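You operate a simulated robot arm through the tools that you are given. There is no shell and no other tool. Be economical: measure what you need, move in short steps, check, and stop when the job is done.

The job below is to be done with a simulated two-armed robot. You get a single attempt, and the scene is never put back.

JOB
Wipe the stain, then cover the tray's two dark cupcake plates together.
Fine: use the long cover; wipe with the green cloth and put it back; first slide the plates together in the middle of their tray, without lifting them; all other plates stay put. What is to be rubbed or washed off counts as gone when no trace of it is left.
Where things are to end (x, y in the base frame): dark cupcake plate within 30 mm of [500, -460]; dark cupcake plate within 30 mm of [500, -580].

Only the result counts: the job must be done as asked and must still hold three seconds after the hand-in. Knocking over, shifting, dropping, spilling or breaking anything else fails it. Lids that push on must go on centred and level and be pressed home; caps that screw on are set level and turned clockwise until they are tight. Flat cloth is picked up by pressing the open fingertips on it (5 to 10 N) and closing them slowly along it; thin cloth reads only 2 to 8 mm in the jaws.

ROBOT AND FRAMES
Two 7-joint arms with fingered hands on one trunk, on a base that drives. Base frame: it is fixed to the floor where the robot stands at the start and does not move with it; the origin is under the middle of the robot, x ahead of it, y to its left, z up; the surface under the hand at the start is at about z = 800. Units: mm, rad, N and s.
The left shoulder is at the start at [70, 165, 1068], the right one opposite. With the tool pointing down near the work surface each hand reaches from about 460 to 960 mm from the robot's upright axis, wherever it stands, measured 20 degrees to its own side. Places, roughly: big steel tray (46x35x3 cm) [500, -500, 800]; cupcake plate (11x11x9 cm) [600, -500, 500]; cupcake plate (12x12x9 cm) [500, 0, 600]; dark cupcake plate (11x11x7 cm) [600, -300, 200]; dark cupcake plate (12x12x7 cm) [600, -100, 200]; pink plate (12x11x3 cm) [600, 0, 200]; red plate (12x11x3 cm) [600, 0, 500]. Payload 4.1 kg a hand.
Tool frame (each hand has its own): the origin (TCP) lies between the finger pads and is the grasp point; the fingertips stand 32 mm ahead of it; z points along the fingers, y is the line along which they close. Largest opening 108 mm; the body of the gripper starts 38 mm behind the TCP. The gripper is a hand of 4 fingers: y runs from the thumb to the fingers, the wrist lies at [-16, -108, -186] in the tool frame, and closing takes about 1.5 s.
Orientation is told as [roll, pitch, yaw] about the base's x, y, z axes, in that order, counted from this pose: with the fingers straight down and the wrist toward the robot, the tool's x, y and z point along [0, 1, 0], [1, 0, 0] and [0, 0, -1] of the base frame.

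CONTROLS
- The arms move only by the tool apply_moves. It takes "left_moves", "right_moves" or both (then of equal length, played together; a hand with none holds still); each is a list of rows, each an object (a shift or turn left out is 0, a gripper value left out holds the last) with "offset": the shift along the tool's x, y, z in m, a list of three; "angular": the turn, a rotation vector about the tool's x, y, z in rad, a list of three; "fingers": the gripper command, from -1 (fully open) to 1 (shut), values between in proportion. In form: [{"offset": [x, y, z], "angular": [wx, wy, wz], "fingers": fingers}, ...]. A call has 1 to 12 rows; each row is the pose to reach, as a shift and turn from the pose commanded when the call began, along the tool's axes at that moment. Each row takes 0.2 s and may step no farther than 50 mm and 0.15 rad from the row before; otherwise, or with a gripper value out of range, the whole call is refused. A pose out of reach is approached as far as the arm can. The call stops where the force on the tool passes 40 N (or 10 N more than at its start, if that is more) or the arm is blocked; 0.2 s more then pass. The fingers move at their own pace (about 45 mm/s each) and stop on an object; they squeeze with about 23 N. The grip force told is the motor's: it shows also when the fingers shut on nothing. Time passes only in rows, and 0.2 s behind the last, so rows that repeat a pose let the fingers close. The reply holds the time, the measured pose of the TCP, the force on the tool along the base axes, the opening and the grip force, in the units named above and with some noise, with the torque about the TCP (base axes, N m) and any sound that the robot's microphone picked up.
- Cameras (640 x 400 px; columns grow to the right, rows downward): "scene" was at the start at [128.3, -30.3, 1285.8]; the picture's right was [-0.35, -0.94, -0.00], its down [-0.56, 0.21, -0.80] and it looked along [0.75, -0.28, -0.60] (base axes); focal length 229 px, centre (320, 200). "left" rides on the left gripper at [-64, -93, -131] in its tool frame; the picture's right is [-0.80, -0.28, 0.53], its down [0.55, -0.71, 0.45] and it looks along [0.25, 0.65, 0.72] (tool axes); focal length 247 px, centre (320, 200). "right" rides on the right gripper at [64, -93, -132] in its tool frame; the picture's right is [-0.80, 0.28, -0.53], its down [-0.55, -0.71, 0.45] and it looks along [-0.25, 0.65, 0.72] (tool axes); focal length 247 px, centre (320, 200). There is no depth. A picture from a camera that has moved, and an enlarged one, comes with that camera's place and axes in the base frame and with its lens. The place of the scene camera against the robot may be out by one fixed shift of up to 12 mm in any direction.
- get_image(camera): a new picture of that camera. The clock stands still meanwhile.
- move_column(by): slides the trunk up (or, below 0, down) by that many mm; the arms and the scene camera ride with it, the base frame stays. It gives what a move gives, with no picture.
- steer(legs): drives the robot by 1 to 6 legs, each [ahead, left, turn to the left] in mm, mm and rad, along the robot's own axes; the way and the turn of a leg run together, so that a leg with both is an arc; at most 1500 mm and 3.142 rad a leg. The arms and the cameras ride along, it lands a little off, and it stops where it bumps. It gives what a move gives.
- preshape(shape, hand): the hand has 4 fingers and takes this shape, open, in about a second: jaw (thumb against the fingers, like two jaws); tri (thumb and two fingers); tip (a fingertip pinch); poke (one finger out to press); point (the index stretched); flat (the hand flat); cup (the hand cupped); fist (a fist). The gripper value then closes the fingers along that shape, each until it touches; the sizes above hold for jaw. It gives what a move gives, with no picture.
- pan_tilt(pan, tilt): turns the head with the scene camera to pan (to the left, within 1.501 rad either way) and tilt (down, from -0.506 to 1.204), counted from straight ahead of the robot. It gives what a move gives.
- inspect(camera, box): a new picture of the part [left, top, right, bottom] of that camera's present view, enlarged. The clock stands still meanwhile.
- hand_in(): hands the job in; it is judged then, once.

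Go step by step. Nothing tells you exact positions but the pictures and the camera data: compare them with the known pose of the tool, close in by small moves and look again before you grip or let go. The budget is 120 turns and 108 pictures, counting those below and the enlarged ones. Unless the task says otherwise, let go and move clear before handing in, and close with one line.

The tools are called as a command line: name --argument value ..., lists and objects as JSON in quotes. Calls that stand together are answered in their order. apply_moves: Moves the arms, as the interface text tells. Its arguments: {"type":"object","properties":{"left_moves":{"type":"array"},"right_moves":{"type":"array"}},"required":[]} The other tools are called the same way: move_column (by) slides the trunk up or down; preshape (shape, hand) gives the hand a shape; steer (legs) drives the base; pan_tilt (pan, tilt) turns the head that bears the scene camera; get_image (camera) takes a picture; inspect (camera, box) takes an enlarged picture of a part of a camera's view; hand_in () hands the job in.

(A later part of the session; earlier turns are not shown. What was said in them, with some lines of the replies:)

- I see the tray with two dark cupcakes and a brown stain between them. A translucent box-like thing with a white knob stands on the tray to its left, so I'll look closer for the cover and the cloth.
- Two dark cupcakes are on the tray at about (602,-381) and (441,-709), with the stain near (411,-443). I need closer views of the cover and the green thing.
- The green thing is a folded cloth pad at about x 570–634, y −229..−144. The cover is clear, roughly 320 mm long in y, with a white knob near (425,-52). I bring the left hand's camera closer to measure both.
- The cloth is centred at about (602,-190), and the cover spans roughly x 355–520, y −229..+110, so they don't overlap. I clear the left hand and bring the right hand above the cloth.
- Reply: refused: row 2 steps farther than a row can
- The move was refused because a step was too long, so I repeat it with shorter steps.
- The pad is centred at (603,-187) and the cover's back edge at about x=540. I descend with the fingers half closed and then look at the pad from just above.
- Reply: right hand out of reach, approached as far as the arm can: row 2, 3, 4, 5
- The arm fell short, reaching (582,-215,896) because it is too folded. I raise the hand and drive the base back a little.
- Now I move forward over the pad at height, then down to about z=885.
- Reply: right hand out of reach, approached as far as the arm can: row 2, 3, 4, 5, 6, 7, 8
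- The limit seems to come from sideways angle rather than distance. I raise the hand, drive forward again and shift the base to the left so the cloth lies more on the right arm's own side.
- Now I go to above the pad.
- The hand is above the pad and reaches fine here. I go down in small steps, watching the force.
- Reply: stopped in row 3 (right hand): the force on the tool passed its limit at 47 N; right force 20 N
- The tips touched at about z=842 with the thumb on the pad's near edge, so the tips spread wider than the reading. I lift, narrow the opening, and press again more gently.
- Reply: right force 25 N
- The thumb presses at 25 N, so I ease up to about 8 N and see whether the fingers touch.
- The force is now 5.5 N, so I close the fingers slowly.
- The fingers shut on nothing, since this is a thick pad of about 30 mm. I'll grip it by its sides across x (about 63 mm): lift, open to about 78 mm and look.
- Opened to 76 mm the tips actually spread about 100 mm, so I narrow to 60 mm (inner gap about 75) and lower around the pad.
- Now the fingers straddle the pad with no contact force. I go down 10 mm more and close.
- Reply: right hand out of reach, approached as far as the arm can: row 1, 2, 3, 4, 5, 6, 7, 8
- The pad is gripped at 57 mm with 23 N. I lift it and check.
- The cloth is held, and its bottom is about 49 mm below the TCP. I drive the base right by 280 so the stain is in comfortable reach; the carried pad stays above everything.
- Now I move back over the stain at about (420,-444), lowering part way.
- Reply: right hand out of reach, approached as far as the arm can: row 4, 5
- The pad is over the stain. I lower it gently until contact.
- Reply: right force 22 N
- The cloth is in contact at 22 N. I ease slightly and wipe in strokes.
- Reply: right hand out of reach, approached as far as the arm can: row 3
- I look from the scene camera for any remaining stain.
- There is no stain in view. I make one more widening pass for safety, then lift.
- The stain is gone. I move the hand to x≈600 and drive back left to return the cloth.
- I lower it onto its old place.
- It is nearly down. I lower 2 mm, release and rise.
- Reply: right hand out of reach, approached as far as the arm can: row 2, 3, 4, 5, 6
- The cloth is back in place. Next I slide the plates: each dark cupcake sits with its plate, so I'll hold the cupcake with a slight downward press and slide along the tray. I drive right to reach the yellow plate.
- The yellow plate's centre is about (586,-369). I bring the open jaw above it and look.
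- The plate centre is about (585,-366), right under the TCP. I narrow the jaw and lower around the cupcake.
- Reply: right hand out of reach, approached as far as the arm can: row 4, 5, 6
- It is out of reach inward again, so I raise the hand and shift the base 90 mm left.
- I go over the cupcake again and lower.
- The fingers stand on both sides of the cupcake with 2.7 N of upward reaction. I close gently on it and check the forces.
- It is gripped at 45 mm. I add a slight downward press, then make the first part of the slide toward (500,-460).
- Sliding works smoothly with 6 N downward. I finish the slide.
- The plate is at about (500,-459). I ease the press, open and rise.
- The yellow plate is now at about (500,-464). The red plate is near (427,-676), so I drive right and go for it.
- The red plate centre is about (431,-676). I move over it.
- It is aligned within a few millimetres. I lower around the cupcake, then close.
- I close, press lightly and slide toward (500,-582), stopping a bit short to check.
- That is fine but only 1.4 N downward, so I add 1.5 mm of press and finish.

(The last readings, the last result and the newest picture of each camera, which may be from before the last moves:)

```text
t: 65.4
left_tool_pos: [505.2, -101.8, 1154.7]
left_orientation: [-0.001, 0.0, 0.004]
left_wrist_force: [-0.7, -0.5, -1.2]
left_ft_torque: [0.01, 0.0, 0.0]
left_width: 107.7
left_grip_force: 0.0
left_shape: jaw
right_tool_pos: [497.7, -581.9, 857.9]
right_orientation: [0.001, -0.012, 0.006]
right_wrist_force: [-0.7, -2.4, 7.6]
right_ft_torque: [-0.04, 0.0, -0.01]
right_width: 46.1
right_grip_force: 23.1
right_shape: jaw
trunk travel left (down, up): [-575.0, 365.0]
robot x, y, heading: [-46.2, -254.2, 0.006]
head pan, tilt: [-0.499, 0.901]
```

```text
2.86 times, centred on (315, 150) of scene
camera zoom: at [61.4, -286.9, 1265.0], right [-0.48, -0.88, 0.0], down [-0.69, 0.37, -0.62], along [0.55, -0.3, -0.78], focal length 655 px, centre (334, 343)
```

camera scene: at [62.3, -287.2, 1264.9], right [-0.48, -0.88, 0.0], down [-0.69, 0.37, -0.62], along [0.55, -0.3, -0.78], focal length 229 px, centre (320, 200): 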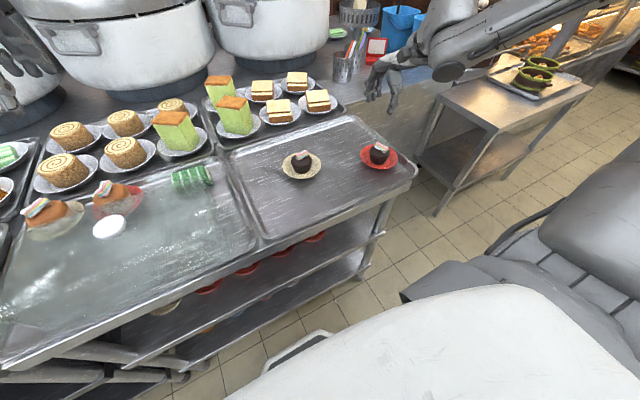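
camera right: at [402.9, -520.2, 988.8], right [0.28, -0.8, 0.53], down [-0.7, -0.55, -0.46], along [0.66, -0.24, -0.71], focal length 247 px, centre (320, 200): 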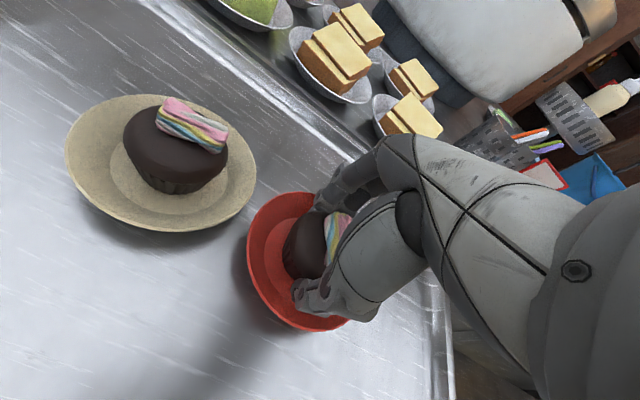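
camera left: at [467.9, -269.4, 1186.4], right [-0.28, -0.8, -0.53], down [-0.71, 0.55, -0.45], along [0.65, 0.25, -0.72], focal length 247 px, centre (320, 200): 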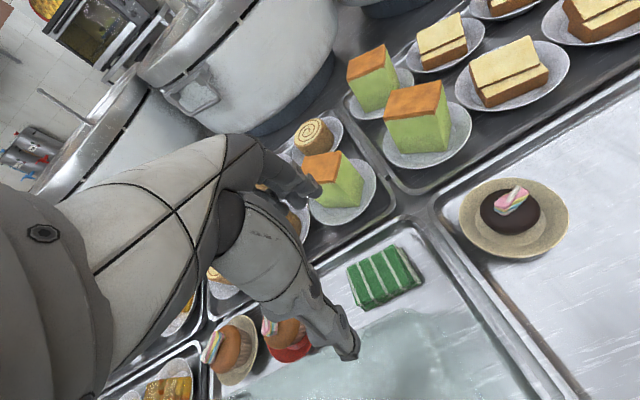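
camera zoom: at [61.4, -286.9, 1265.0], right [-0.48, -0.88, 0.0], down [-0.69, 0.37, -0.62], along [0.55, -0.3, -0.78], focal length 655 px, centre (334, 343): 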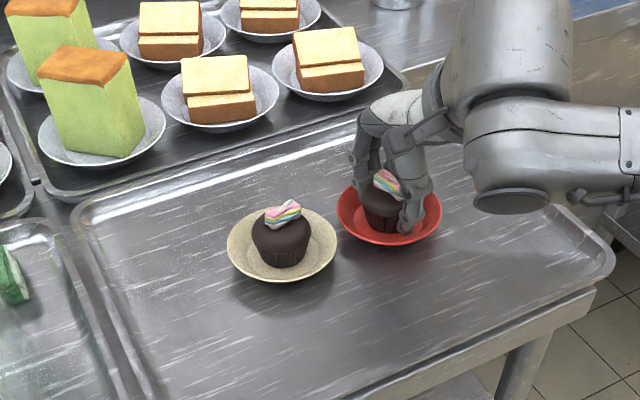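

Both plates are nearly touching, at about (503,-467) and (499,-585). I release and rise.

apply_moves --right_moves '[{"offset": [0, 0, -0.001]}, {"offset": [0, 0, -0.001], "fingers": 0.05}, {"offset": [0, 0, -0.001], "fingers": -0.1}, {"offset": [0, 0, -0.001], "fingers": -0.13}, {"offset": [0, 0, -0.001], "fingers": -0.13}, {"offset": [0, 0, -0.015]}, {"offset": [0, 0, -0.045]}, {"offset": [0, 0, -0.08]}, {"offset": [0, 0, -0.12]}, {"offset": [0, 0, -0.16]}, {"offset": [0, 0, -0.2]}]'

get_image --camera "right"

inspect --camera "scene" --box '[210, 80, 420, 220]'

inspect --camera "scene" --box '[0, 130, 280, 380]'

```text
t: 67.8
left_tool_pos: [505.8, -101.4, 1152.9]
left_orientation: [0.001, -0.001, 0.004]
left_wrist_force: [1.1, 0.7, 0.8]
left_ft_torque: [-0.03, -0.02, 0.0]
left_width: 107.4
left_grip_force: 0.0
left_shape: jaw
right_tool_pos: [494.5, -585.2, 1059.1]
right_orientation: [0.003, -0.012, 0.005]
right_wrist_force: [1.0, -0.1, -0.4]
right_ft_torque: [0.0, 0.04, 0.0]
right_width: 60.7
right_grip_force: 0.0
right_shape: jaw
trunk travel left (down, up): [-575.0, 365.0]
robot x, y, heading: [-49.1, -251.1, 0.0]
head pan, tilt: [-0.499, 0.901]
```

```text
48 pictures are left
camera right: at [400.2, -522.6, 1189.9], right [0.28, -0.8, 0.53], down [-0.7, -0.55, -0.46], along [0.66, -0.25, -0.71], focal length 247 px, centre (320, 200)
```

right: 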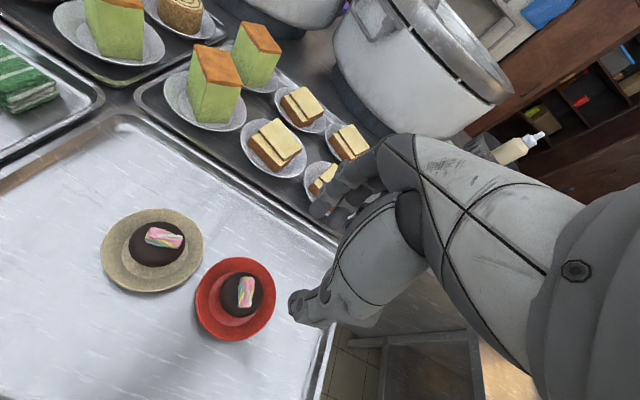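

```text
2.86 times, centred on (315, 150) of scene
camera zoom: at [62.1, -286.2, 1264.8], right [-0.48, -0.88, 0.0], down [-0.69, 0.37, -0.62], along [0.55, -0.3, -0.78], focal length 655 px, centre (334, 343)
```

zoom: 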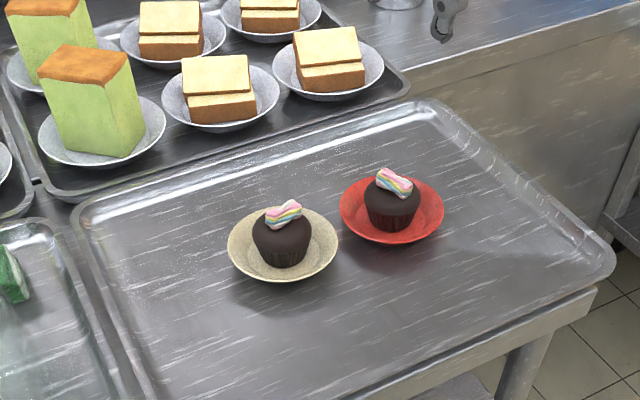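

```text
1.60 times, centred on (140, 255) of scene
camera zoom: at [62.1, -286.2, 1264.8], right [-0.48, -0.88, 0.0], down [-0.69, 0.37, -0.62], along [0.55, -0.3, -0.78], focal length 367 px, centre (608, 112)
```

zoom: 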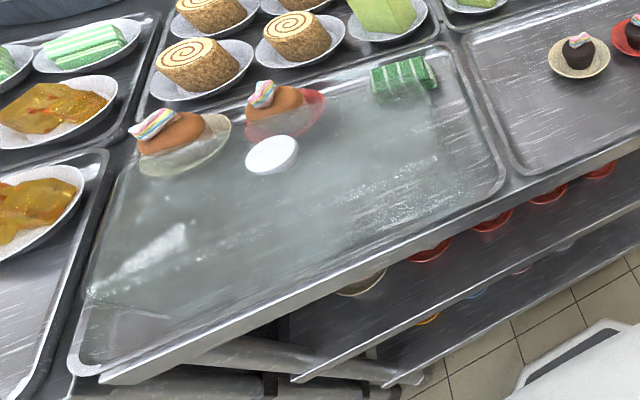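

Both plates are within tolerance. Now the cover: I drive left by 535 so the right arm comes above the knob near (450,-55).

steer --legs '[[0, 535, 0]]'

get_image --camera "right"

get_image --camera "scene"

```text
t: 70.9
left_tool_pos: [502.2, 437.3, 1153.1]
left_orientation: [0.0, 0.001, 0.011]
left_wrist_force: [0.2, 1.4, 0.6]
left_ft_torque: [-0.01, -0.04, -0.01]
left_width: 107.9
left_grip_force: 0.1
left_shape: jaw
right_tool_pos: [494.0, -46.8, 1059.1]
right_orientation: [0.002, -0.012, 0.012]
right_wrist_force: [0.1, -0.5, -0.3]
right_ft_torque: [0.01, 0.01, -0.01]
right_width: 60.8
right_grip_force: 0.0
right_shape: jaw
trunk travel left (down, up): [-575.0, 365.0]
robot x, y, heading: [-56.1, 283.3, 0.01]
head pan, tilt: [-0.499, 0.901]
```

```text
45 pictures are left
camera right: at [398.8, 15.5, 1189.3], right [0.29, -0.8, 0.53], down [-0.69, -0.56, -0.46], along [0.66, -0.24, -0.71], focal length 247 px, centre (320, 200)
```

right: 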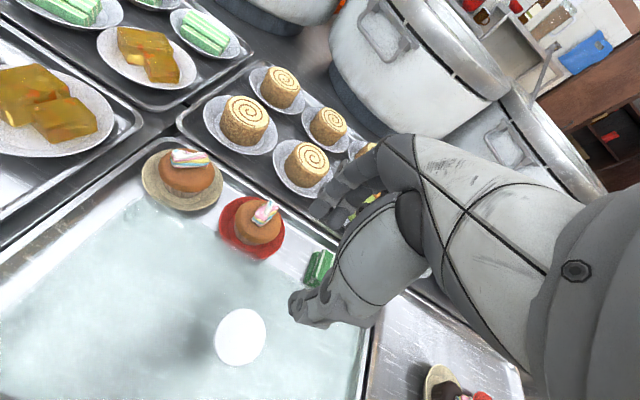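

```text
44 pictures are left
camera scene: at [59.2, 249.8, 1264.9], right [-0.47, -0.88, 0.0], down [-0.69, 0.37, -0.62], along [0.55, -0.29, -0.78], focal length 229 px, centre (320, 200)
```

scene: 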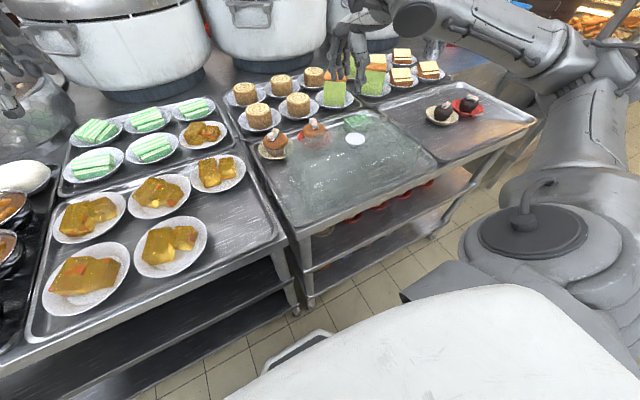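

The knob is about (445,-58) at z≈900, roughly 52 mm across. I bring the hand above it and look closer.

apply_moves --right_moves '[{"offset": [-0.005, -0.024, 0.02], "fingers": -0.4}, {"offset": [-0.01, -0.048, 0.04]}, {"offset": [-0.01, -0.048, 0.075]}, {"offset": [-0.01, -0.048, 0.085]}]'

get_image --camera "right"

inspect --camera "scene" --box '[240, 80, 450, 230]'

```text
t: 71.9
left_tool_pos: [501.9, 436.9, 1153.5]
left_orientation: [0.001, 0.001, 0.009]
left_wrist_force: [0.4, -1.1, -0.7]
left_ft_torque: [0.02, 0.02, 0.01]
left_width: 107.5
left_grip_force: 0.1
left_shape: jaw
right_tool_pos: [449.5, -57.8, 971.0]
right_orientation: [0.004, -0.009, 0.011]
right_wrist_force: [0.0, 0.0, 0.2]
right_ft_torque: [0.02, 0.0, 0.01]
right_width: 75.3
right_grip_force: 0.1
right_shape: jaw
trunk travel left (down, up): [-575.0, 365.0]
robot x, y, heading: [-54.5, 286.8, 0.005]
head pan, tilt: [-0.499, 0.901]
```

```text
43 pictures are left
camera right: at [354.3, 3.6, 1102.5], right [0.29, -0.8, 0.53], down [-0.7, -0.55, -0.46], along [0.66, -0.24, -0.71], focal length 247 px, centre (320, 200)
```

right: 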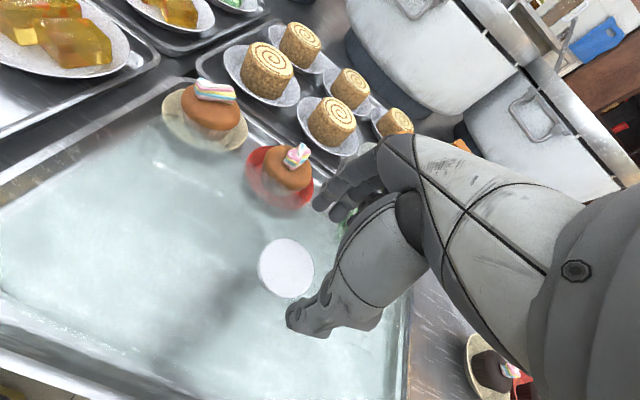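

```text
2.67 times, centred on (345, 155) of scene
camera zoom: at [59.7, 248.6, 1264.9], right [-0.47, -0.88, 0.0], down [-0.69, 0.37, -0.62], along [0.55, -0.29, -0.78], focal length 611 px, centre (253, 320)
```

zoom: 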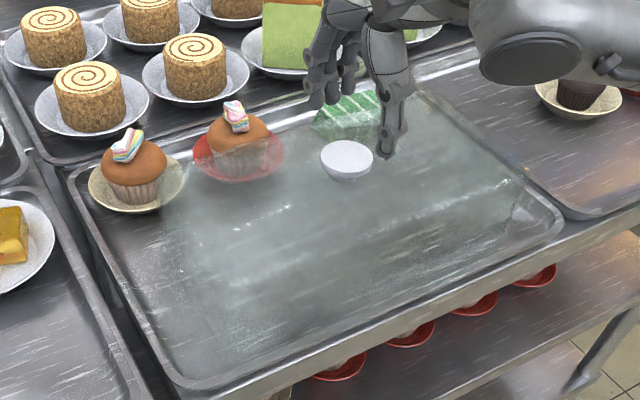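

Triangulating puts the knob top at about (443,-55,913). I centre on it and lower, watching the force.

apply_moves --right_moves '[{"offset": [0.003, -0.006, 0.0], "fingers": -0.2}, {"offset": [0.003, -0.006, 0.015]}, {"offset": [0.003, -0.006, 0.028]}, {"offset": [0.003, -0.006, 0.035]}]'

get_image --camera "right"

inspect --camera "scene" --box '[300, 80, 420, 160]'

```text
t: 72.9
left_tool_pos: [501.5, 437.5, 1154.0]
left_orientation: [-0.003, 0.001, 0.007]
left_wrist_force: [-0.7, 1.0, 0.2]
left_ft_torque: [0.0, 0.03, 0.0]
left_width: 107.6
left_grip_force: 0.1
left_shape: jaw
right_tool_pos: [448.9, -56.9, 971.9]
right_orientation: [0.003, -0.008, 0.011]
right_wrist_force: [0.2, -0.3, 0.6]
right_ft_torque: [-0.01, -0.04, 0.02]
right_width: 65.0
right_grip_force: 0.0
right_shape: jaw
right hand out of reach, approached as far as the arm can: row 1, 2, 3, 4
trunk travel left (down, up): [-575.0, 365.0]
robot x, y, heading: [-52.1, 286.2, 0.005]
head pan, tilt: [-0.499, 0.901]
```

```text
41 pictures are left
camera right: at [354.0, 4.4, 1102.9], right [0.29, -0.8, 0.53], down [-0.69, -0.56, -0.46], along [0.66, -0.24, -0.71], focal length 247 px, centre (320, 200)
```

right: 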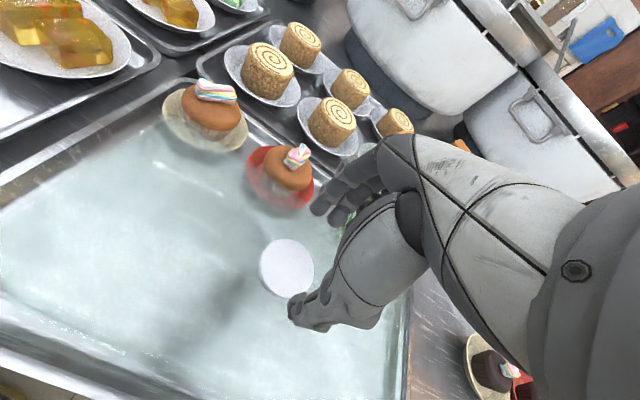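

```text
5.00 times, centred on (360, 120) of scene
camera zoom: at [59.2, 249.4, 1264.9], right [-0.47, -0.88, 0.0], down [-0.69, 0.37, -0.62], along [0.55, -0.29, -0.78], focal length 1146 px, centre (120, 600)
```

zoom: 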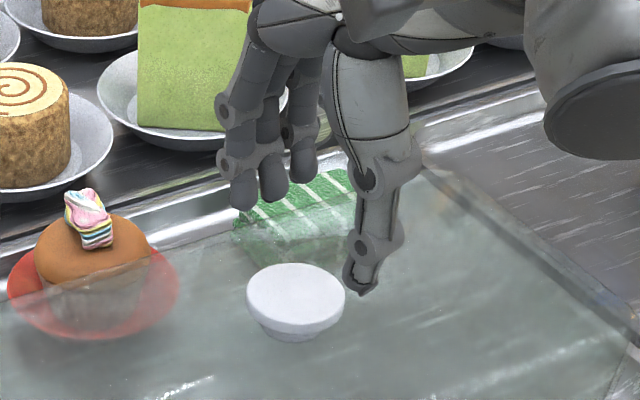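

It is out of reach again in this posture. I raise the hand and shift the base back and left, so the arm works more outward.

apply_moves --right_moves '[{"offset": [-0.0, 0.0, -0.03]}, {"offset": [-0.0, 0.0, -0.05]}]'

steer --legs '[[-50, 90, 0]]'

apply_moves --right_moves '[{"offset": [-0.03, 0.016, 0.0]}, {"offset": [-0.06, 0.032, 0.0]}, {"offset": [-0.088, 0.045, 0.0]}, {"offset": [-0.088, 0.045, 0.03]}, {"offset": [-0.088, 0.045, 0.05]}]'

```text
t: 73.5
left_tool_pos: [501.9, 436.9, 1153.4]
left_orientation: [-0.001, 0.0, 0.009]
left_wrist_force: [0.7, 0.3, 0.1]
left_ft_torque: [-0.01, 0.02, 0.02]
left_width: 107.5
left_grip_force: 0.1
left_shape: jaw
right_tool_pos: [448.5, -55.2, 1022.5]
right_orientation: [0.003, -0.013, 0.01]
right_wrist_force: [-0.1, 0.0, 0.3]
right_ft_torque: [0.03, 0.01, 0.04]
right_width: 65.1
right_grip_force: 0.1
right_shape: jaw
trunk travel left (down, up): [-575.0, 365.0]
robot x, y, heading: [-54.8, 287.5, 0.008]
head pan, tilt: [-0.499, 0.901]
```

```text
t: 74.7
left_tool_pos: [452.0, 527.5, 1153.2]
left_orientation: [-0.001, -0.002, 0.011]
left_wrist_force: [-0.3, -0.5, 0.1]
left_ft_torque: [-0.05, -0.01, -0.01]
left_width: 107.4
left_grip_force: 0.1
left_shape: jaw
right_tool_pos: [399.8, 34.3, 1023.5]
right_orientation: [0.003, -0.013, 0.013]
right_wrist_force: [0.3, 0.1, 0.5]
right_ft_torque: [-0.01, 0.0, 0.03]
right_width: 65.2
right_grip_force: 0.1
right_shape: jaw
trunk travel left (down, up): [-575.0, 365.0]
robot x, y, heading: [-102.8, 373.4, 0.01]
head pan, tilt: [-0.499, 0.901]
```

```text
t: 75.9
left_tool_pos: [451.4, 526.1, 1152.8]
left_orientation: [0.001, 0.0, 0.01]
left_wrist_force: [-0.4, 0.2, 0.5]
left_ft_torque: [0.01, 0.02, 0.0]
left_width: 107.7
left_grip_force: 0.0
left_shape: jaw
right_tool_pos: [443.6, -52.8, 974.0]
right_orientation: [0.001, -0.013, 0.011]
right_wrist_force: [-0.4, -0.9, 0.0]
right_ft_torque: [0.01, -0.04, 0.04]
right_width: 65.3
right_grip_force: 0.1
right_shape: jaw
trunk travel left (down, up): [-575.0, 365.0]
robot x, y, heading: [-99.2, 371.3, 0.012]
head pan, tilt: [-0.499, 0.901]
```

It reaches well now. I lower to about z=938 and look.

apply_moves --right_moves '[{"offset": [-0.002, 0.0, 0.015]}, {"offset": [-0.002, 0.0, 0.028]}, {"offset": [-0.002, 0.0, 0.036]}]'

get_image --camera "right"

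inspect --camera "scene" --box '[330, 80, 450, 160]'

```text
t: 76.7
left_tool_pos: [453.4, 526.1, 1153.2]
left_orientation: [-0.001, -0.001, 0.008]
left_wrist_force: [-1.2, 0.8, -0.5]
left_ft_torque: [-0.03, 0.01, 0.01]
left_width: 107.8
left_grip_force: 0.0
left_shape: jaw
right_tool_pos: [446.0, -55.5, 937.1]
right_orientation: [0.003, -0.013, 0.012]
right_wrist_force: [0.4, 0.3, -0.7]
right_ft_torque: [0.0, 0.02, -0.02]
right_width: 65.4
right_grip_force: 0.0
right_shape: jaw
trunk travel left (down, up): [-575.0, 365.0]
robot x, y, heading: [-105.8, 375.0, 0.013]
head pan, tilt: [-0.499, 0.901]
```

```text
39 pictures are left
camera right: at [350.0, 6.8, 1067.6], right [0.29, -0.8, 0.53], down [-0.69, -0.56, -0.46], along [0.66, -0.24, -0.71], focal length 247 px, centre (320, 200)
```

right: 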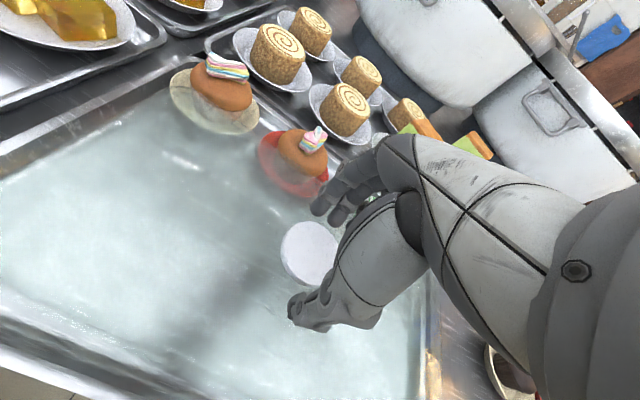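

```text
5.00 times, centred on (390, 120) of scene
camera zoom: at [10.1, 338.6, 1264.9], right [-0.47, -0.88, 0.0], down [-0.69, 0.37, -0.62], along [0.55, -0.29, -0.78], focal length 1146 px, centre (-30, 600)
```

zoom: 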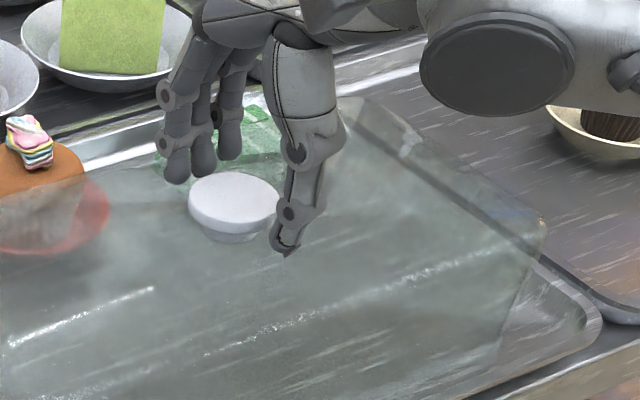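

The jaw straddles the knob. I lower another 8 mm and then close gently.

apply_moves --right_moves '[{"offset": [0, 0.0, 0.004]}, {"offset": [0, 0.0, 0.008]}]'

inspect --camera "scene" --box '[330, 80, 450, 160]'

```text
t: 77.3
left_tool_pos: [450.7, 528.2, 1153.5]
left_orientation: [0.0, 0.0, 0.01]
left_wrist_force: [-0.3, -0.2, -1.1]
left_ft_torque: [-0.02, 0.01, 0.02]
left_width: 107.7
left_grip_force: 0.1
left_shape: jaw
right_tool_pos: [445.7, -56.3, 931.4]
right_orientation: [-0.001, -0.016, 0.013]
right_wrist_force: [0.4, 0.0, 10.8]
right_ft_torque: [-0.01, 0.51, 0.03]
right_width: 65.1
right_grip_force: 0.0
right_shape: jaw
trunk travel left (down, up): [-575.0, 365.0]
robot x, y, heading: [-104.4, 372.8, 0.016]
head pan, tilt: [-0.499, 0.901]
```

```text
5.00 times, centred on (390, 120) of scene
camera zoom: at [8.8, 339.8, 1265.3], right [-0.47, -0.88, 0.0], down [-0.69, 0.37, -0.62], along [0.55, -0.29, -0.78], focal length 1146 px, centre (-30, 600)
```

zoom: 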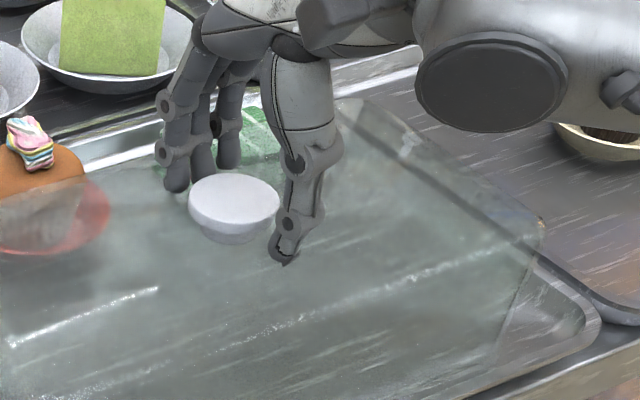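

The thumb tip touches the roof (10 N, roof z≈899). I back off 2 mm and close.

apply_moves --right_moves '[{"offset": [0, 0.0, -0.003]}, {"offset": [0, 0.0, -0.003], "fingers": 0.0}, {"offset": [0, 0.0, -0.003], "fingers": 0.2}, {"offset": [0, 0.0, -0.003], "fingers": 0.5}, {"offset": [0, 0.0, -0.003], "fingers": 1}, {"offset": [0, 0.0, -0.003], "fingers": 1}, {"offset": [0, 0.0, -0.003], "fingers": 1}, {"offset": [0, 0.0, -0.003], "fingers": 1}]'

get_image --camera "right"

inspect --camera "scene" --box '[330, 80, 450, 160]'

```text
t: 79.1
left_tool_pos: [451.7, 526.6, 1154.5]
left_orientation: [0.001, 0.0, 0.011]
left_wrist_force: [0.1, 0.2, -0.1]
left_ft_torque: [-0.02, -0.02, 0.0]
left_width: 107.4
left_grip_force: 0.0
left_shape: jaw
right_tool_pos: [446.1, -55.1, 932.4]
right_orientation: [0.002, -0.012, 0.012]
right_wrist_force: [0.3, -3.6, 7.0]
right_ft_torque: [0.04, -0.51, -0.13]
right_width: 36.9
right_grip_force: 22.9
right_shape: jaw
trunk travel left (down, up): [-575.0, 365.0]
robot x, y, heading: [-105.1, 372.3, 0.008]
head pan, tilt: [-0.499, 0.901]
```

```text
36 pictures are left
camera right: at [350.9, 6.4, 1062.9], right [0.29, -0.8, 0.53], down [-0.69, -0.56, -0.46], along [0.66, -0.24, -0.71], focal length 247 px, centre (320, 200)
```

right: 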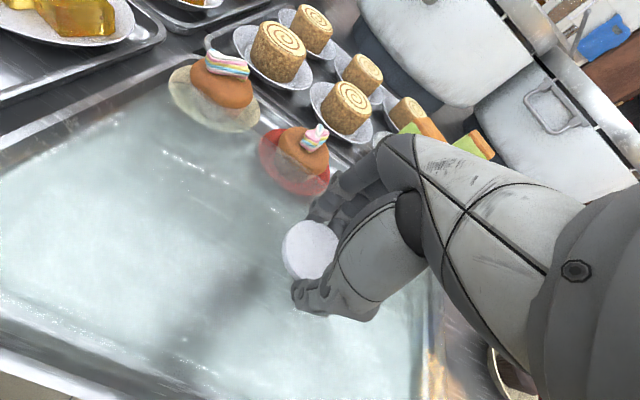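

```text
5.00 times, centred on (390, 120) of scene
camera zoom: at [9.3, 338.7, 1265.0], right [-0.47, -0.88, 0.0], down [-0.69, 0.37, -0.62], along [0.55, -0.29, -0.78], focal length 1146 px, centre (-30, 600)
```

zoom: 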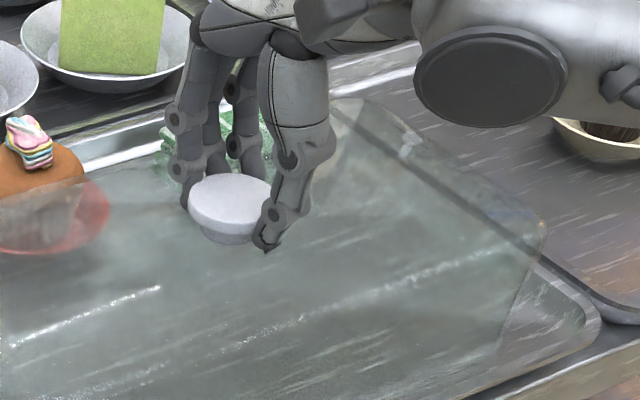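

The knob is held under its rim at 37 mm. I lift slowly by 30 mm and check the weight and level.

apply_moves --right_moves '[{"offset": [0, 0.0, -0.008]}, {"offset": [0, 0.0, -0.016]}, {"offset": [0, 0.0, -0.024]}, {"offset": [0, 0.0, -0.03]}, {"offset": [0, 0.0, -0.03]}]'

get_image --camera "scene"

get_image --camera "right"

```text
t: 80.3
left_tool_pos: [452.2, 526.5, 1153.5]
left_orientation: [0.001, 0.0, 0.009]
left_wrist_force: [0.0, 0.3, 0.1]
left_ft_torque: [0.02, 0.0, 0.02]
left_width: 107.5
left_grip_force: 0.1
left_shape: jaw
right_tool_pos: [446.6, -57.2, 961.5]
right_orientation: [0.0, -0.01, 0.011]
right_wrist_force: [0.2, 0.0, -3.2]
right_ft_torque: [-0.03, -0.02, 0.02]
right_width: 35.5
right_grip_force: 22.8
right_shape: jaw
trunk travel left (down, up): [-575.0, 365.0]
robot x, y, heading: [-105.7, 370.8, 0.012]
head pan, tilt: [-0.499, 0.901]
```

```text
34 pictures are left
camera scene: at [10.5, 338.3, 1264.8], right [-0.47, -0.88, 0.0], down [-0.69, 0.37, -0.62], along [0.55, -0.29, -0.78], focal length 229 px, centre (320, 200)
```

scene: 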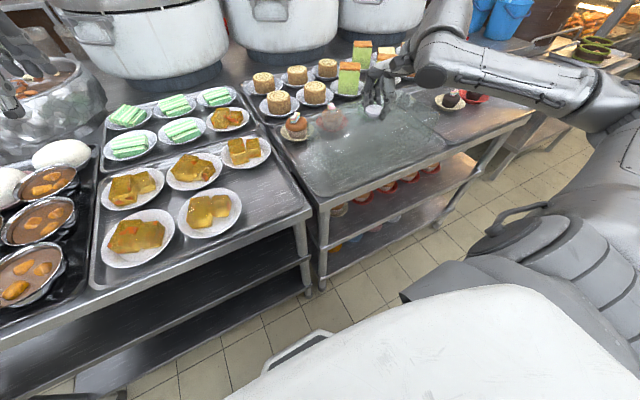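

```text
33 pictures are left
camera right: at [351.2, 5.5, 1092.8], right [0.29, -0.8, 0.53], down [-0.69, -0.56, -0.46], along [0.66, -0.24, -0.71], focal length 247 px, centre (320, 200)
```

right: 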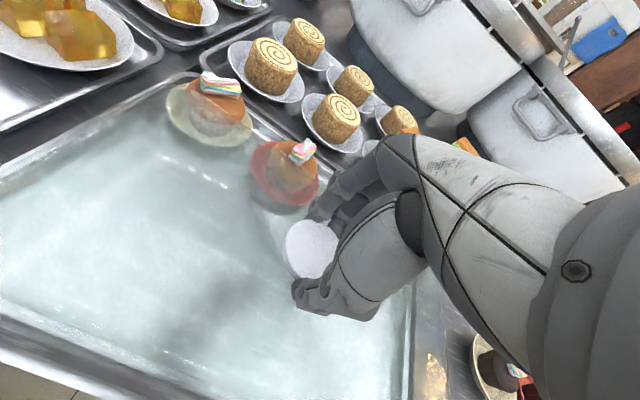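

The cover hangs balanced at 3.2 N. I lift higher, then drive right toward the target tray.

apply_moves --right_moves '[{"offset": [0, 0.0, -0.02]}, {"offset": [0, 0.0, -0.04]}, {"offset": [0, 0.0, -0.06]}, {"offset": [0, 0.0, -0.08]}, {"offset": [0, 0.0, -0.1]}, {"offset": [0, 0.0, -0.12]}, {"offset": [0, 0.0, -0.12]}]'

steer --legs '[[48, -235, 0], [0, -235, 0]]'

get_image --camera "scene"

get_image --camera "right"

```text
t: 81.9
left_tool_pos: [452.6, 526.6, 1153.6]
left_orientation: [0.0, -0.002, 0.011]
left_wrist_force: [-0.2, -0.2, 0.1]
left_ft_torque: [0.01, 0.0, -0.01]
left_width: 107.6
left_grip_force: 0.0
left_shape: jaw
right_tool_pos: [442.2, -58.6, 1079.1]
right_orientation: [0.003, -0.01, 0.013]
right_wrist_force: [0.0, 0.1, -3.3]
right_ft_torque: [-0.02, -0.04, 0.05]
right_width: 35.5
right_grip_force: 23.0
right_shape: jaw
trunk travel left (down, up): [-575.0, 365.0]
robot x, y, heading: [-105.1, 375.8, 0.01]
head pan, tilt: [-0.499, 0.901]
```

```text
t: 85.0
left_tool_pos: [505.8, 68.0, 1153.5]
left_orientation: [0.0, 0.0, 0.012]
left_wrist_force: [0.0, 0.3, 0.1]
left_ft_torque: [0.03, -0.03, 0.03]
left_width: 107.6
left_grip_force: 0.2
left_shape: jaw
right_tool_pos: [497.2, -516.8, 1079.5]
right_orientation: [0.002, -0.011, 0.014]
right_wrist_force: [-0.6, -0.6, -4.6]
right_ft_torque: [0.02, 0.03, 0.03]
right_width: 35.2
right_grip_force: 23.2
right_shape: jaw
trunk travel left (down, up): [-575.0, 365.0]
robot x, y, heading: [-47.7, -87.4, 0.012]
head pan, tilt: [-0.499, 0.901]
```

```text
32 pictures are left
camera scene: at [64.1, -121.7, 1264.8], right [-0.47, -0.88, 0.0], down [-0.69, 0.37, -0.62], along [0.55, -0.29, -0.78], focal length 229 px, centre (320, 200)
```

scene: 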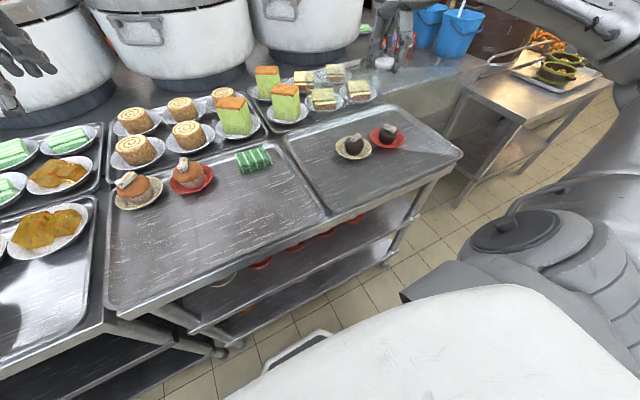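

```text
31 pictures are left
camera right: at [402.0, -455.5, 1210.0], right [0.29, -0.8, 0.53], down [-0.69, -0.56, -0.46], along [0.66, -0.24, -0.71], focal length 247 px, centre (320, 200)
```

right: 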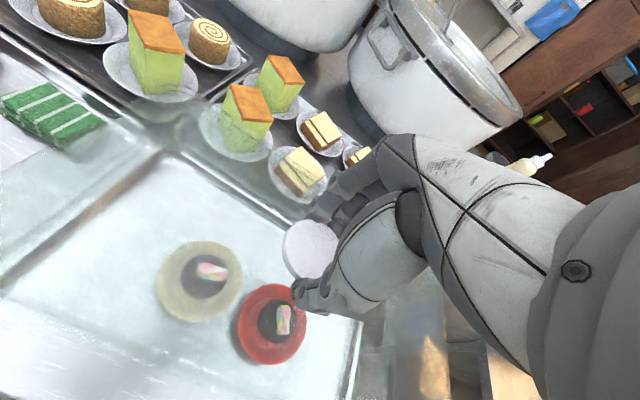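

The cover is above the plates and all the other plates and the cloth are untouched. Plate midpoint is about (499,-527), so I trim there, lower to just above the cupcakes and look.

apply_moves --right_moves '[{"offset": [-0.01, 0.002, 0.0]}, {"offset": [-0.01, 0.002, 0.02]}, {"offset": [-0.01, 0.002, 0.04]}, {"offset": [-0.01, 0.002, 0.06]}, {"offset": [-0.01, 0.002, 0.06]}]'

pan_tilt --pan -0.75 --tilt 0.75

inspect --camera "scene" --box '[160, 80, 460, 280]'

get_image --camera "right"

```text
t: 86.2
left_tool_pos: [506.6, 68.2, 1154.4]
left_orientation: [-0.001, 0.001, 0.012]
left_wrist_force: [-0.4, -0.8, 0.9]
left_ft_torque: [0.01, -0.01, -0.04]
left_width: 107.5
left_grip_force: 0.2
left_shape: jaw
right_tool_pos: [500.6, -527.7, 1018.5]
right_orientation: [0.002, -0.011, 0.014]
right_wrist_force: [0.2, -0.5, -3.7]
right_ft_torque: [0.01, 0.01, 0.01]
right_width: 35.5
right_grip_force: 23.3
right_shape: jaw
trunk travel left (down, up): [-575.0, 365.0]
robot x, y, heading: [-50.6, -85.7, 0.008]
head pan, tilt: [-0.499, 0.901]
```

```text
t: 86.9
left_tool_pos: [506.4, 66.8, 1152.6]
left_orientation: [0.002, -0.001, 0.013]
left_wrist_force: [0.1, 1.1, 0.0]
left_ft_torque: [0.01, -0.02, -0.01]
left_width: 107.6
left_grip_force: 0.1
left_shape: jaw
right_tool_pos: [500.0, -528.1, 1019.1]
right_orientation: [0.003, -0.011, 0.013]
right_wrist_force: [-0.5, -1.3, -3.7]
right_ft_torque: [0.03, -0.02, 0.02]
right_width: 35.3
right_grip_force: 22.9
right_shape: jaw
trunk travel left (down, up): [-575.0, 365.0]
robot x, y, heading: [-48.1, -87.1, 0.016]
head pan, tilt: [-0.75, 0.75]
```

```text
2.00 times, centred on (310, 180) of scene
camera zoom: at [58.7, -141.9, 1276.7], right [-0.67, -0.74, 0.0], down [-0.51, 0.46, -0.73], along [0.54, -0.49, -0.68], focal length 458 px, centre (340, 240)
```

zoom: 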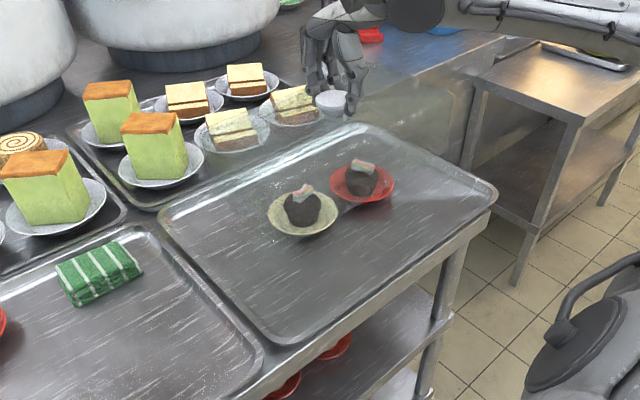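

```text
29 pictures are left
camera right: at [404.5, -466.0, 1149.7], right [0.29, -0.8, 0.53], down [-0.69, -0.56, -0.46], along [0.66, -0.24, -0.71], focal length 247 px, centre (320, 200)
```

right: 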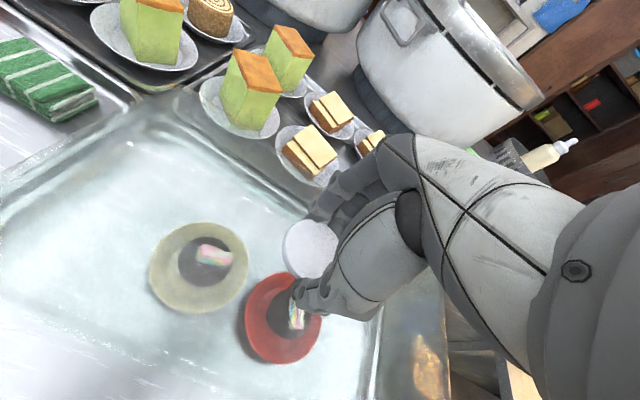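

The cover is transparent but looks level, with clear margins around both plates. I centre at y≈−520 and lower in steps.

apply_moves --right_moves '[{"offset": [0.008, 0.0, 0.0]}, {"offset": [0.008, 0.0, 0.015]}, {"offset": [0.008, 0.0, 0.03]}, {"offset": [0.008, 0.0, 0.045]}, {"offset": [0.008, 0.0, 0.06]}, {"offset": [0.008, 0.0, 0.07]}]'

get_image --camera "right"

inspect --camera "scene" --box '[220, 100, 440, 260]'

```text
t: 88.3
left_tool_pos: [506.1, 68.2, 1153.6]
left_orientation: [-0.001, 0.001, 0.013]
left_wrist_force: [-0.2, 0.2, -0.3]
left_ft_torque: [-0.01, 0.0, -0.02]
left_width: 107.6
left_grip_force: 0.1
left_shape: jaw
right_tool_pos: [500.4, -516.9, 948.4]
right_orientation: [0.001, -0.01, 0.013]
right_wrist_force: [-0.5, -0.1, -4.7]
right_ft_torque: [0.0, 0.04, -0.02]
right_width: 35.3
right_grip_force: 23.0
right_shape: jaw
trunk travel left (down, up): [-575.0, 365.0]
robot x, y, heading: [-50.4, -83.8, 0.007]
head pan, tilt: [-0.75, 0.75]
```

```text
28 pictures are left
camera right: at [405.5, -455.4, 1080.1], right [0.29, -0.8, 0.53], down [-0.69, -0.56, -0.46], along [0.66, -0.24, -0.71], focal length 247 px, centre (320, 200)
```

right: 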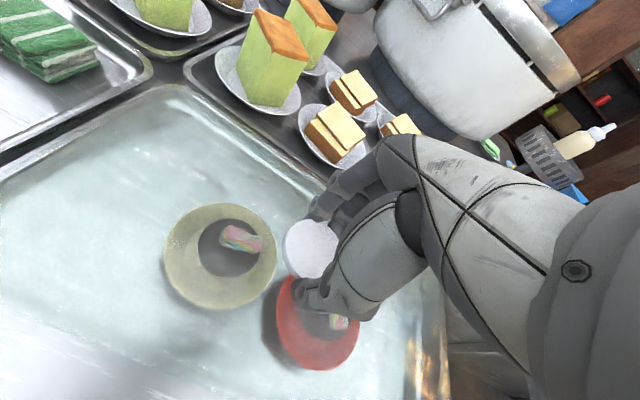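

```text
2.50 times, centred on (330, 180) of scene
camera zoom: at [58.8, -142.0, 1276.7], right [-0.67, -0.74, 0.0], down [-0.51, 0.46, -0.73], along [0.54, -0.49, -0.68], focal length 573 px, centre (295, 250)
```

zoom: 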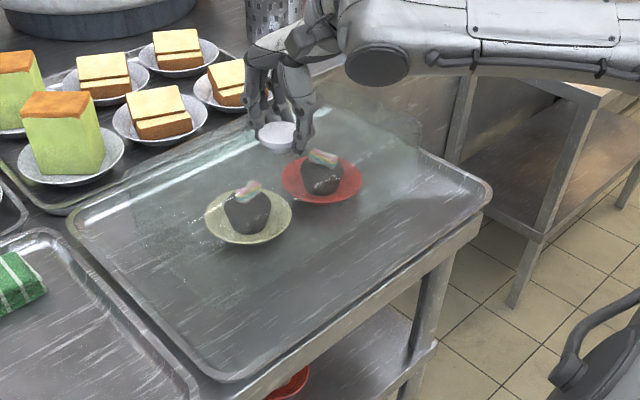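

Everything is clear. I lower the last 16 mm slowly until the tray carries the cover.

apply_moves --right_moves '[{"offset": [0.0, 0.0, 0.005]}, {"offset": [0.0, 0.0, 0.009]}, {"offset": [0.0, 0.0, 0.012]}, {"offset": [0.0, 0.0, 0.014]}]'

```text
t: 89.3
left_tool_pos: [505.4, 67.9, 1153.8]
left_orientation: [0.0, -0.001, 0.011]
left_wrist_force: [-0.3, -0.5, 0.6]
left_ft_torque: [0.0, 0.0, 0.06]
left_width: 107.7
left_grip_force: 0.0
left_shape: jaw
right_tool_pos: [501.0, -518.7, 934.7]
right_orientation: [0.003, -0.011, 0.014]
right_wrist_force: [0.0, -0.1, -3.8]
right_ft_torque: [0.02, -0.05, -0.01]
right_width: 35.2
right_grip_force: 23.3
right_shape: jaw
trunk travel left (down, up): [-575.0, 365.0]
robot x, y, heading: [-46.8, -88.3, 0.009]
head pan, tilt: [-0.75, 0.75]
```

apply_moves --right_moves '[{"offset": [0.0, 0.0, 0.0015]}, {"offset": [0.0, 0.0, 0.003]}]'

```text
t: 89.9
left_tool_pos: [505.5, 67.5, 1154.3]
left_orientation: [0.0, -0.002, 0.012]
left_wrist_force: [0.4, 0.1, -0.1]
left_ft_torque: [0.01, 0.01, 0.01]
left_width: 107.6
left_grip_force: 0.1
left_shape: jaw
right_tool_pos: [500.4, -518.3, 933.2]
right_orientation: [0.001, -0.013, 0.015]
right_wrist_force: [-0.4, -0.2, 0.5]
right_ft_torque: [0.1, -0.3, 0.0]
right_width: 35.2
right_grip_force: 23.4
right_shape: jaw
trunk travel left (down, up): [-575.0, 365.0]
robot x, y, heading: [-45.1, -87.1, 0.012]
head pan, tilt: [-0.75, 0.75]
```

It has made contact. I go 1 mm more, then open and rise straight up.

apply_moves --right_moves '[{"offset": [0.0, 0.0, 0.001]}, {"offset": [0.0, 0.0, 0.001], "fingers": 0.2}, {"offset": [0.0, 0.0, 0.0], "fingers": 0.0}, {"offset": [0.0, 0.0, 0.0], "fingers": -0.25}, {"offset": [0.0, 0.0, 0.0], "fingers": -0.25}, {"offset": [0.0, 0.0, 0.0], "fingers": -0.25}, {"offset": [0.0, 0.0, -0.02]}, {"offset": [0.0, 0.0, -0.05]}, {"offset": [0.0, 0.0, -0.09]}, {"offset": [0.0, 0.0, -0.13]}, {"offset": [0.0, 0.0, -0.16]}]'

get_image --camera "right"

inspect --camera "scene" --box '[200, 80, 440, 260]'

```text
t: 92.3
left_tool_pos: [505.9, 67.6, 1153.2]
left_orientation: [0.0, 0.002, 0.012]
left_wrist_force: [-0.8, -0.2, 0.2]
left_ft_torque: [-0.03, -0.01, -0.03]
left_width: 107.7
left_grip_force: 0.0
left_shape: jaw
right_tool_pos: [499.7, -519.7, 1091.9]
right_orientation: [0.003, -0.01, 0.013]
right_wrist_force: [0.1, 0.4, -0.7]
right_ft_torque: [0.03, 0.0, 0.0]
right_width: 67.2
right_grip_force: 0.1
right_shape: jaw
trunk travel left (down, up): [-575.0, 365.0]
robot x, y, heading: [-48.8, -88.2, 0.013]
head pan, tilt: [-0.75, 0.75]
```

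```text
26 pictures are left
camera right: at [405.2, -458.3, 1222.4], right [0.29, -0.79, 0.53], down [-0.69, -0.56, -0.46], along [0.66, -0.24, -0.71], focal length 247 px, centre (320, 200)
```

right: 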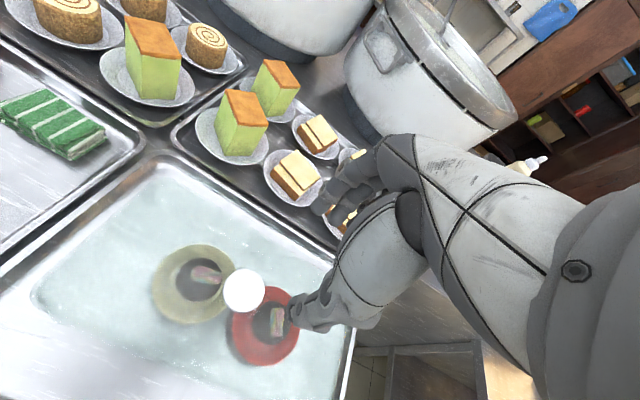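

```text
2.22 times, centred on (320, 170) of scene
camera zoom: at [58.5, -141.3, 1276.7], right [-0.67, -0.74, 0.0], down [-0.5, 0.46, -0.73], along [0.54, -0.49, -0.68], focal length 509 px, centre (320, 267)
```

zoom: 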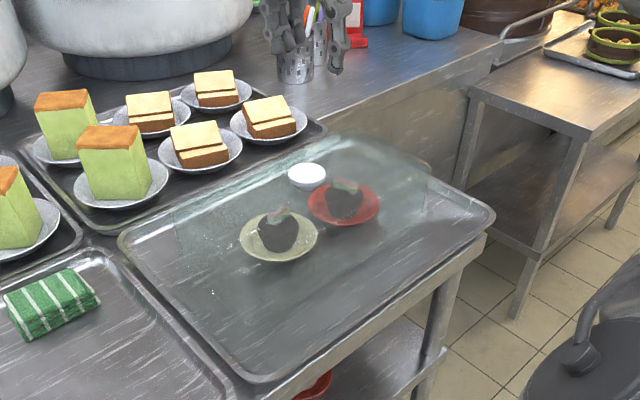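

The cover stands level over both plates with the knob at about (499,-518). I take one close check of its ends before handing in.

inspect --camera "right" --box '[0, 130, 400, 400]'

get_image --camera "scene"

```text
1.48 times, centred on (200, 265) of right
camera zoom: at [405.2, -458.3, 1222.4], right [0.29, -0.79, 0.53], down [-0.69, -0.56, -0.46], along [0.66, -0.24, -0.71], focal length 366 px, centre (498, 104)
```

zoom: 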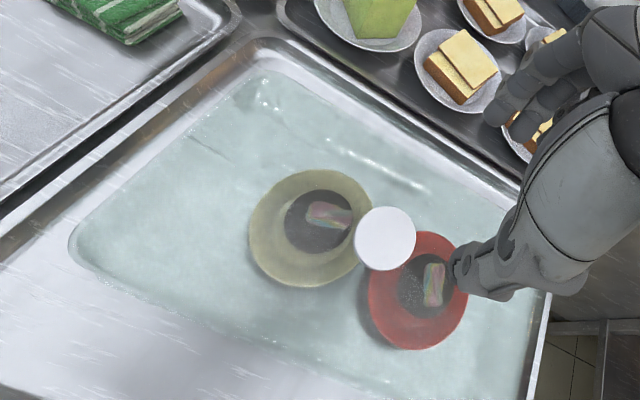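

```text
23 pictures are left
camera scene: at [58.5, -141.3, 1276.7], right [-0.67, -0.74, 0.0], down [-0.5, 0.46, -0.73], along [0.54, -0.49, -0.68], focal length 229 px, centre (320, 200)
```

scene: 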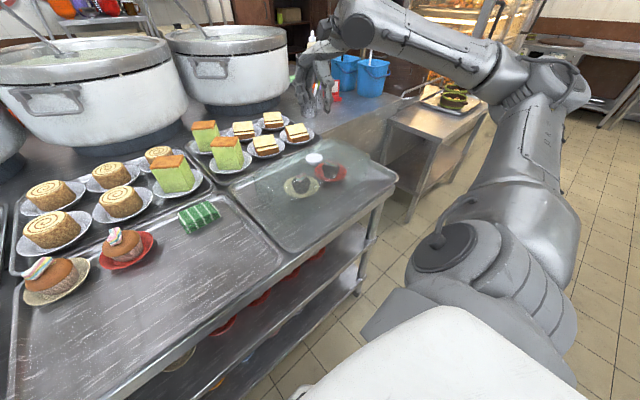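

The cover sits level inside the tray over both plates, the stain is gone, the cloth is back, and both hands are clear. I hand the job in.

hand_in

```text
The job is handed in.
```

The job is handed in. The stain is wiped off and the green cloth is back where it lay. The two dark cupcake plates are at about (502, −468) and (496, −587) under the long cover, and no other plate was moved.
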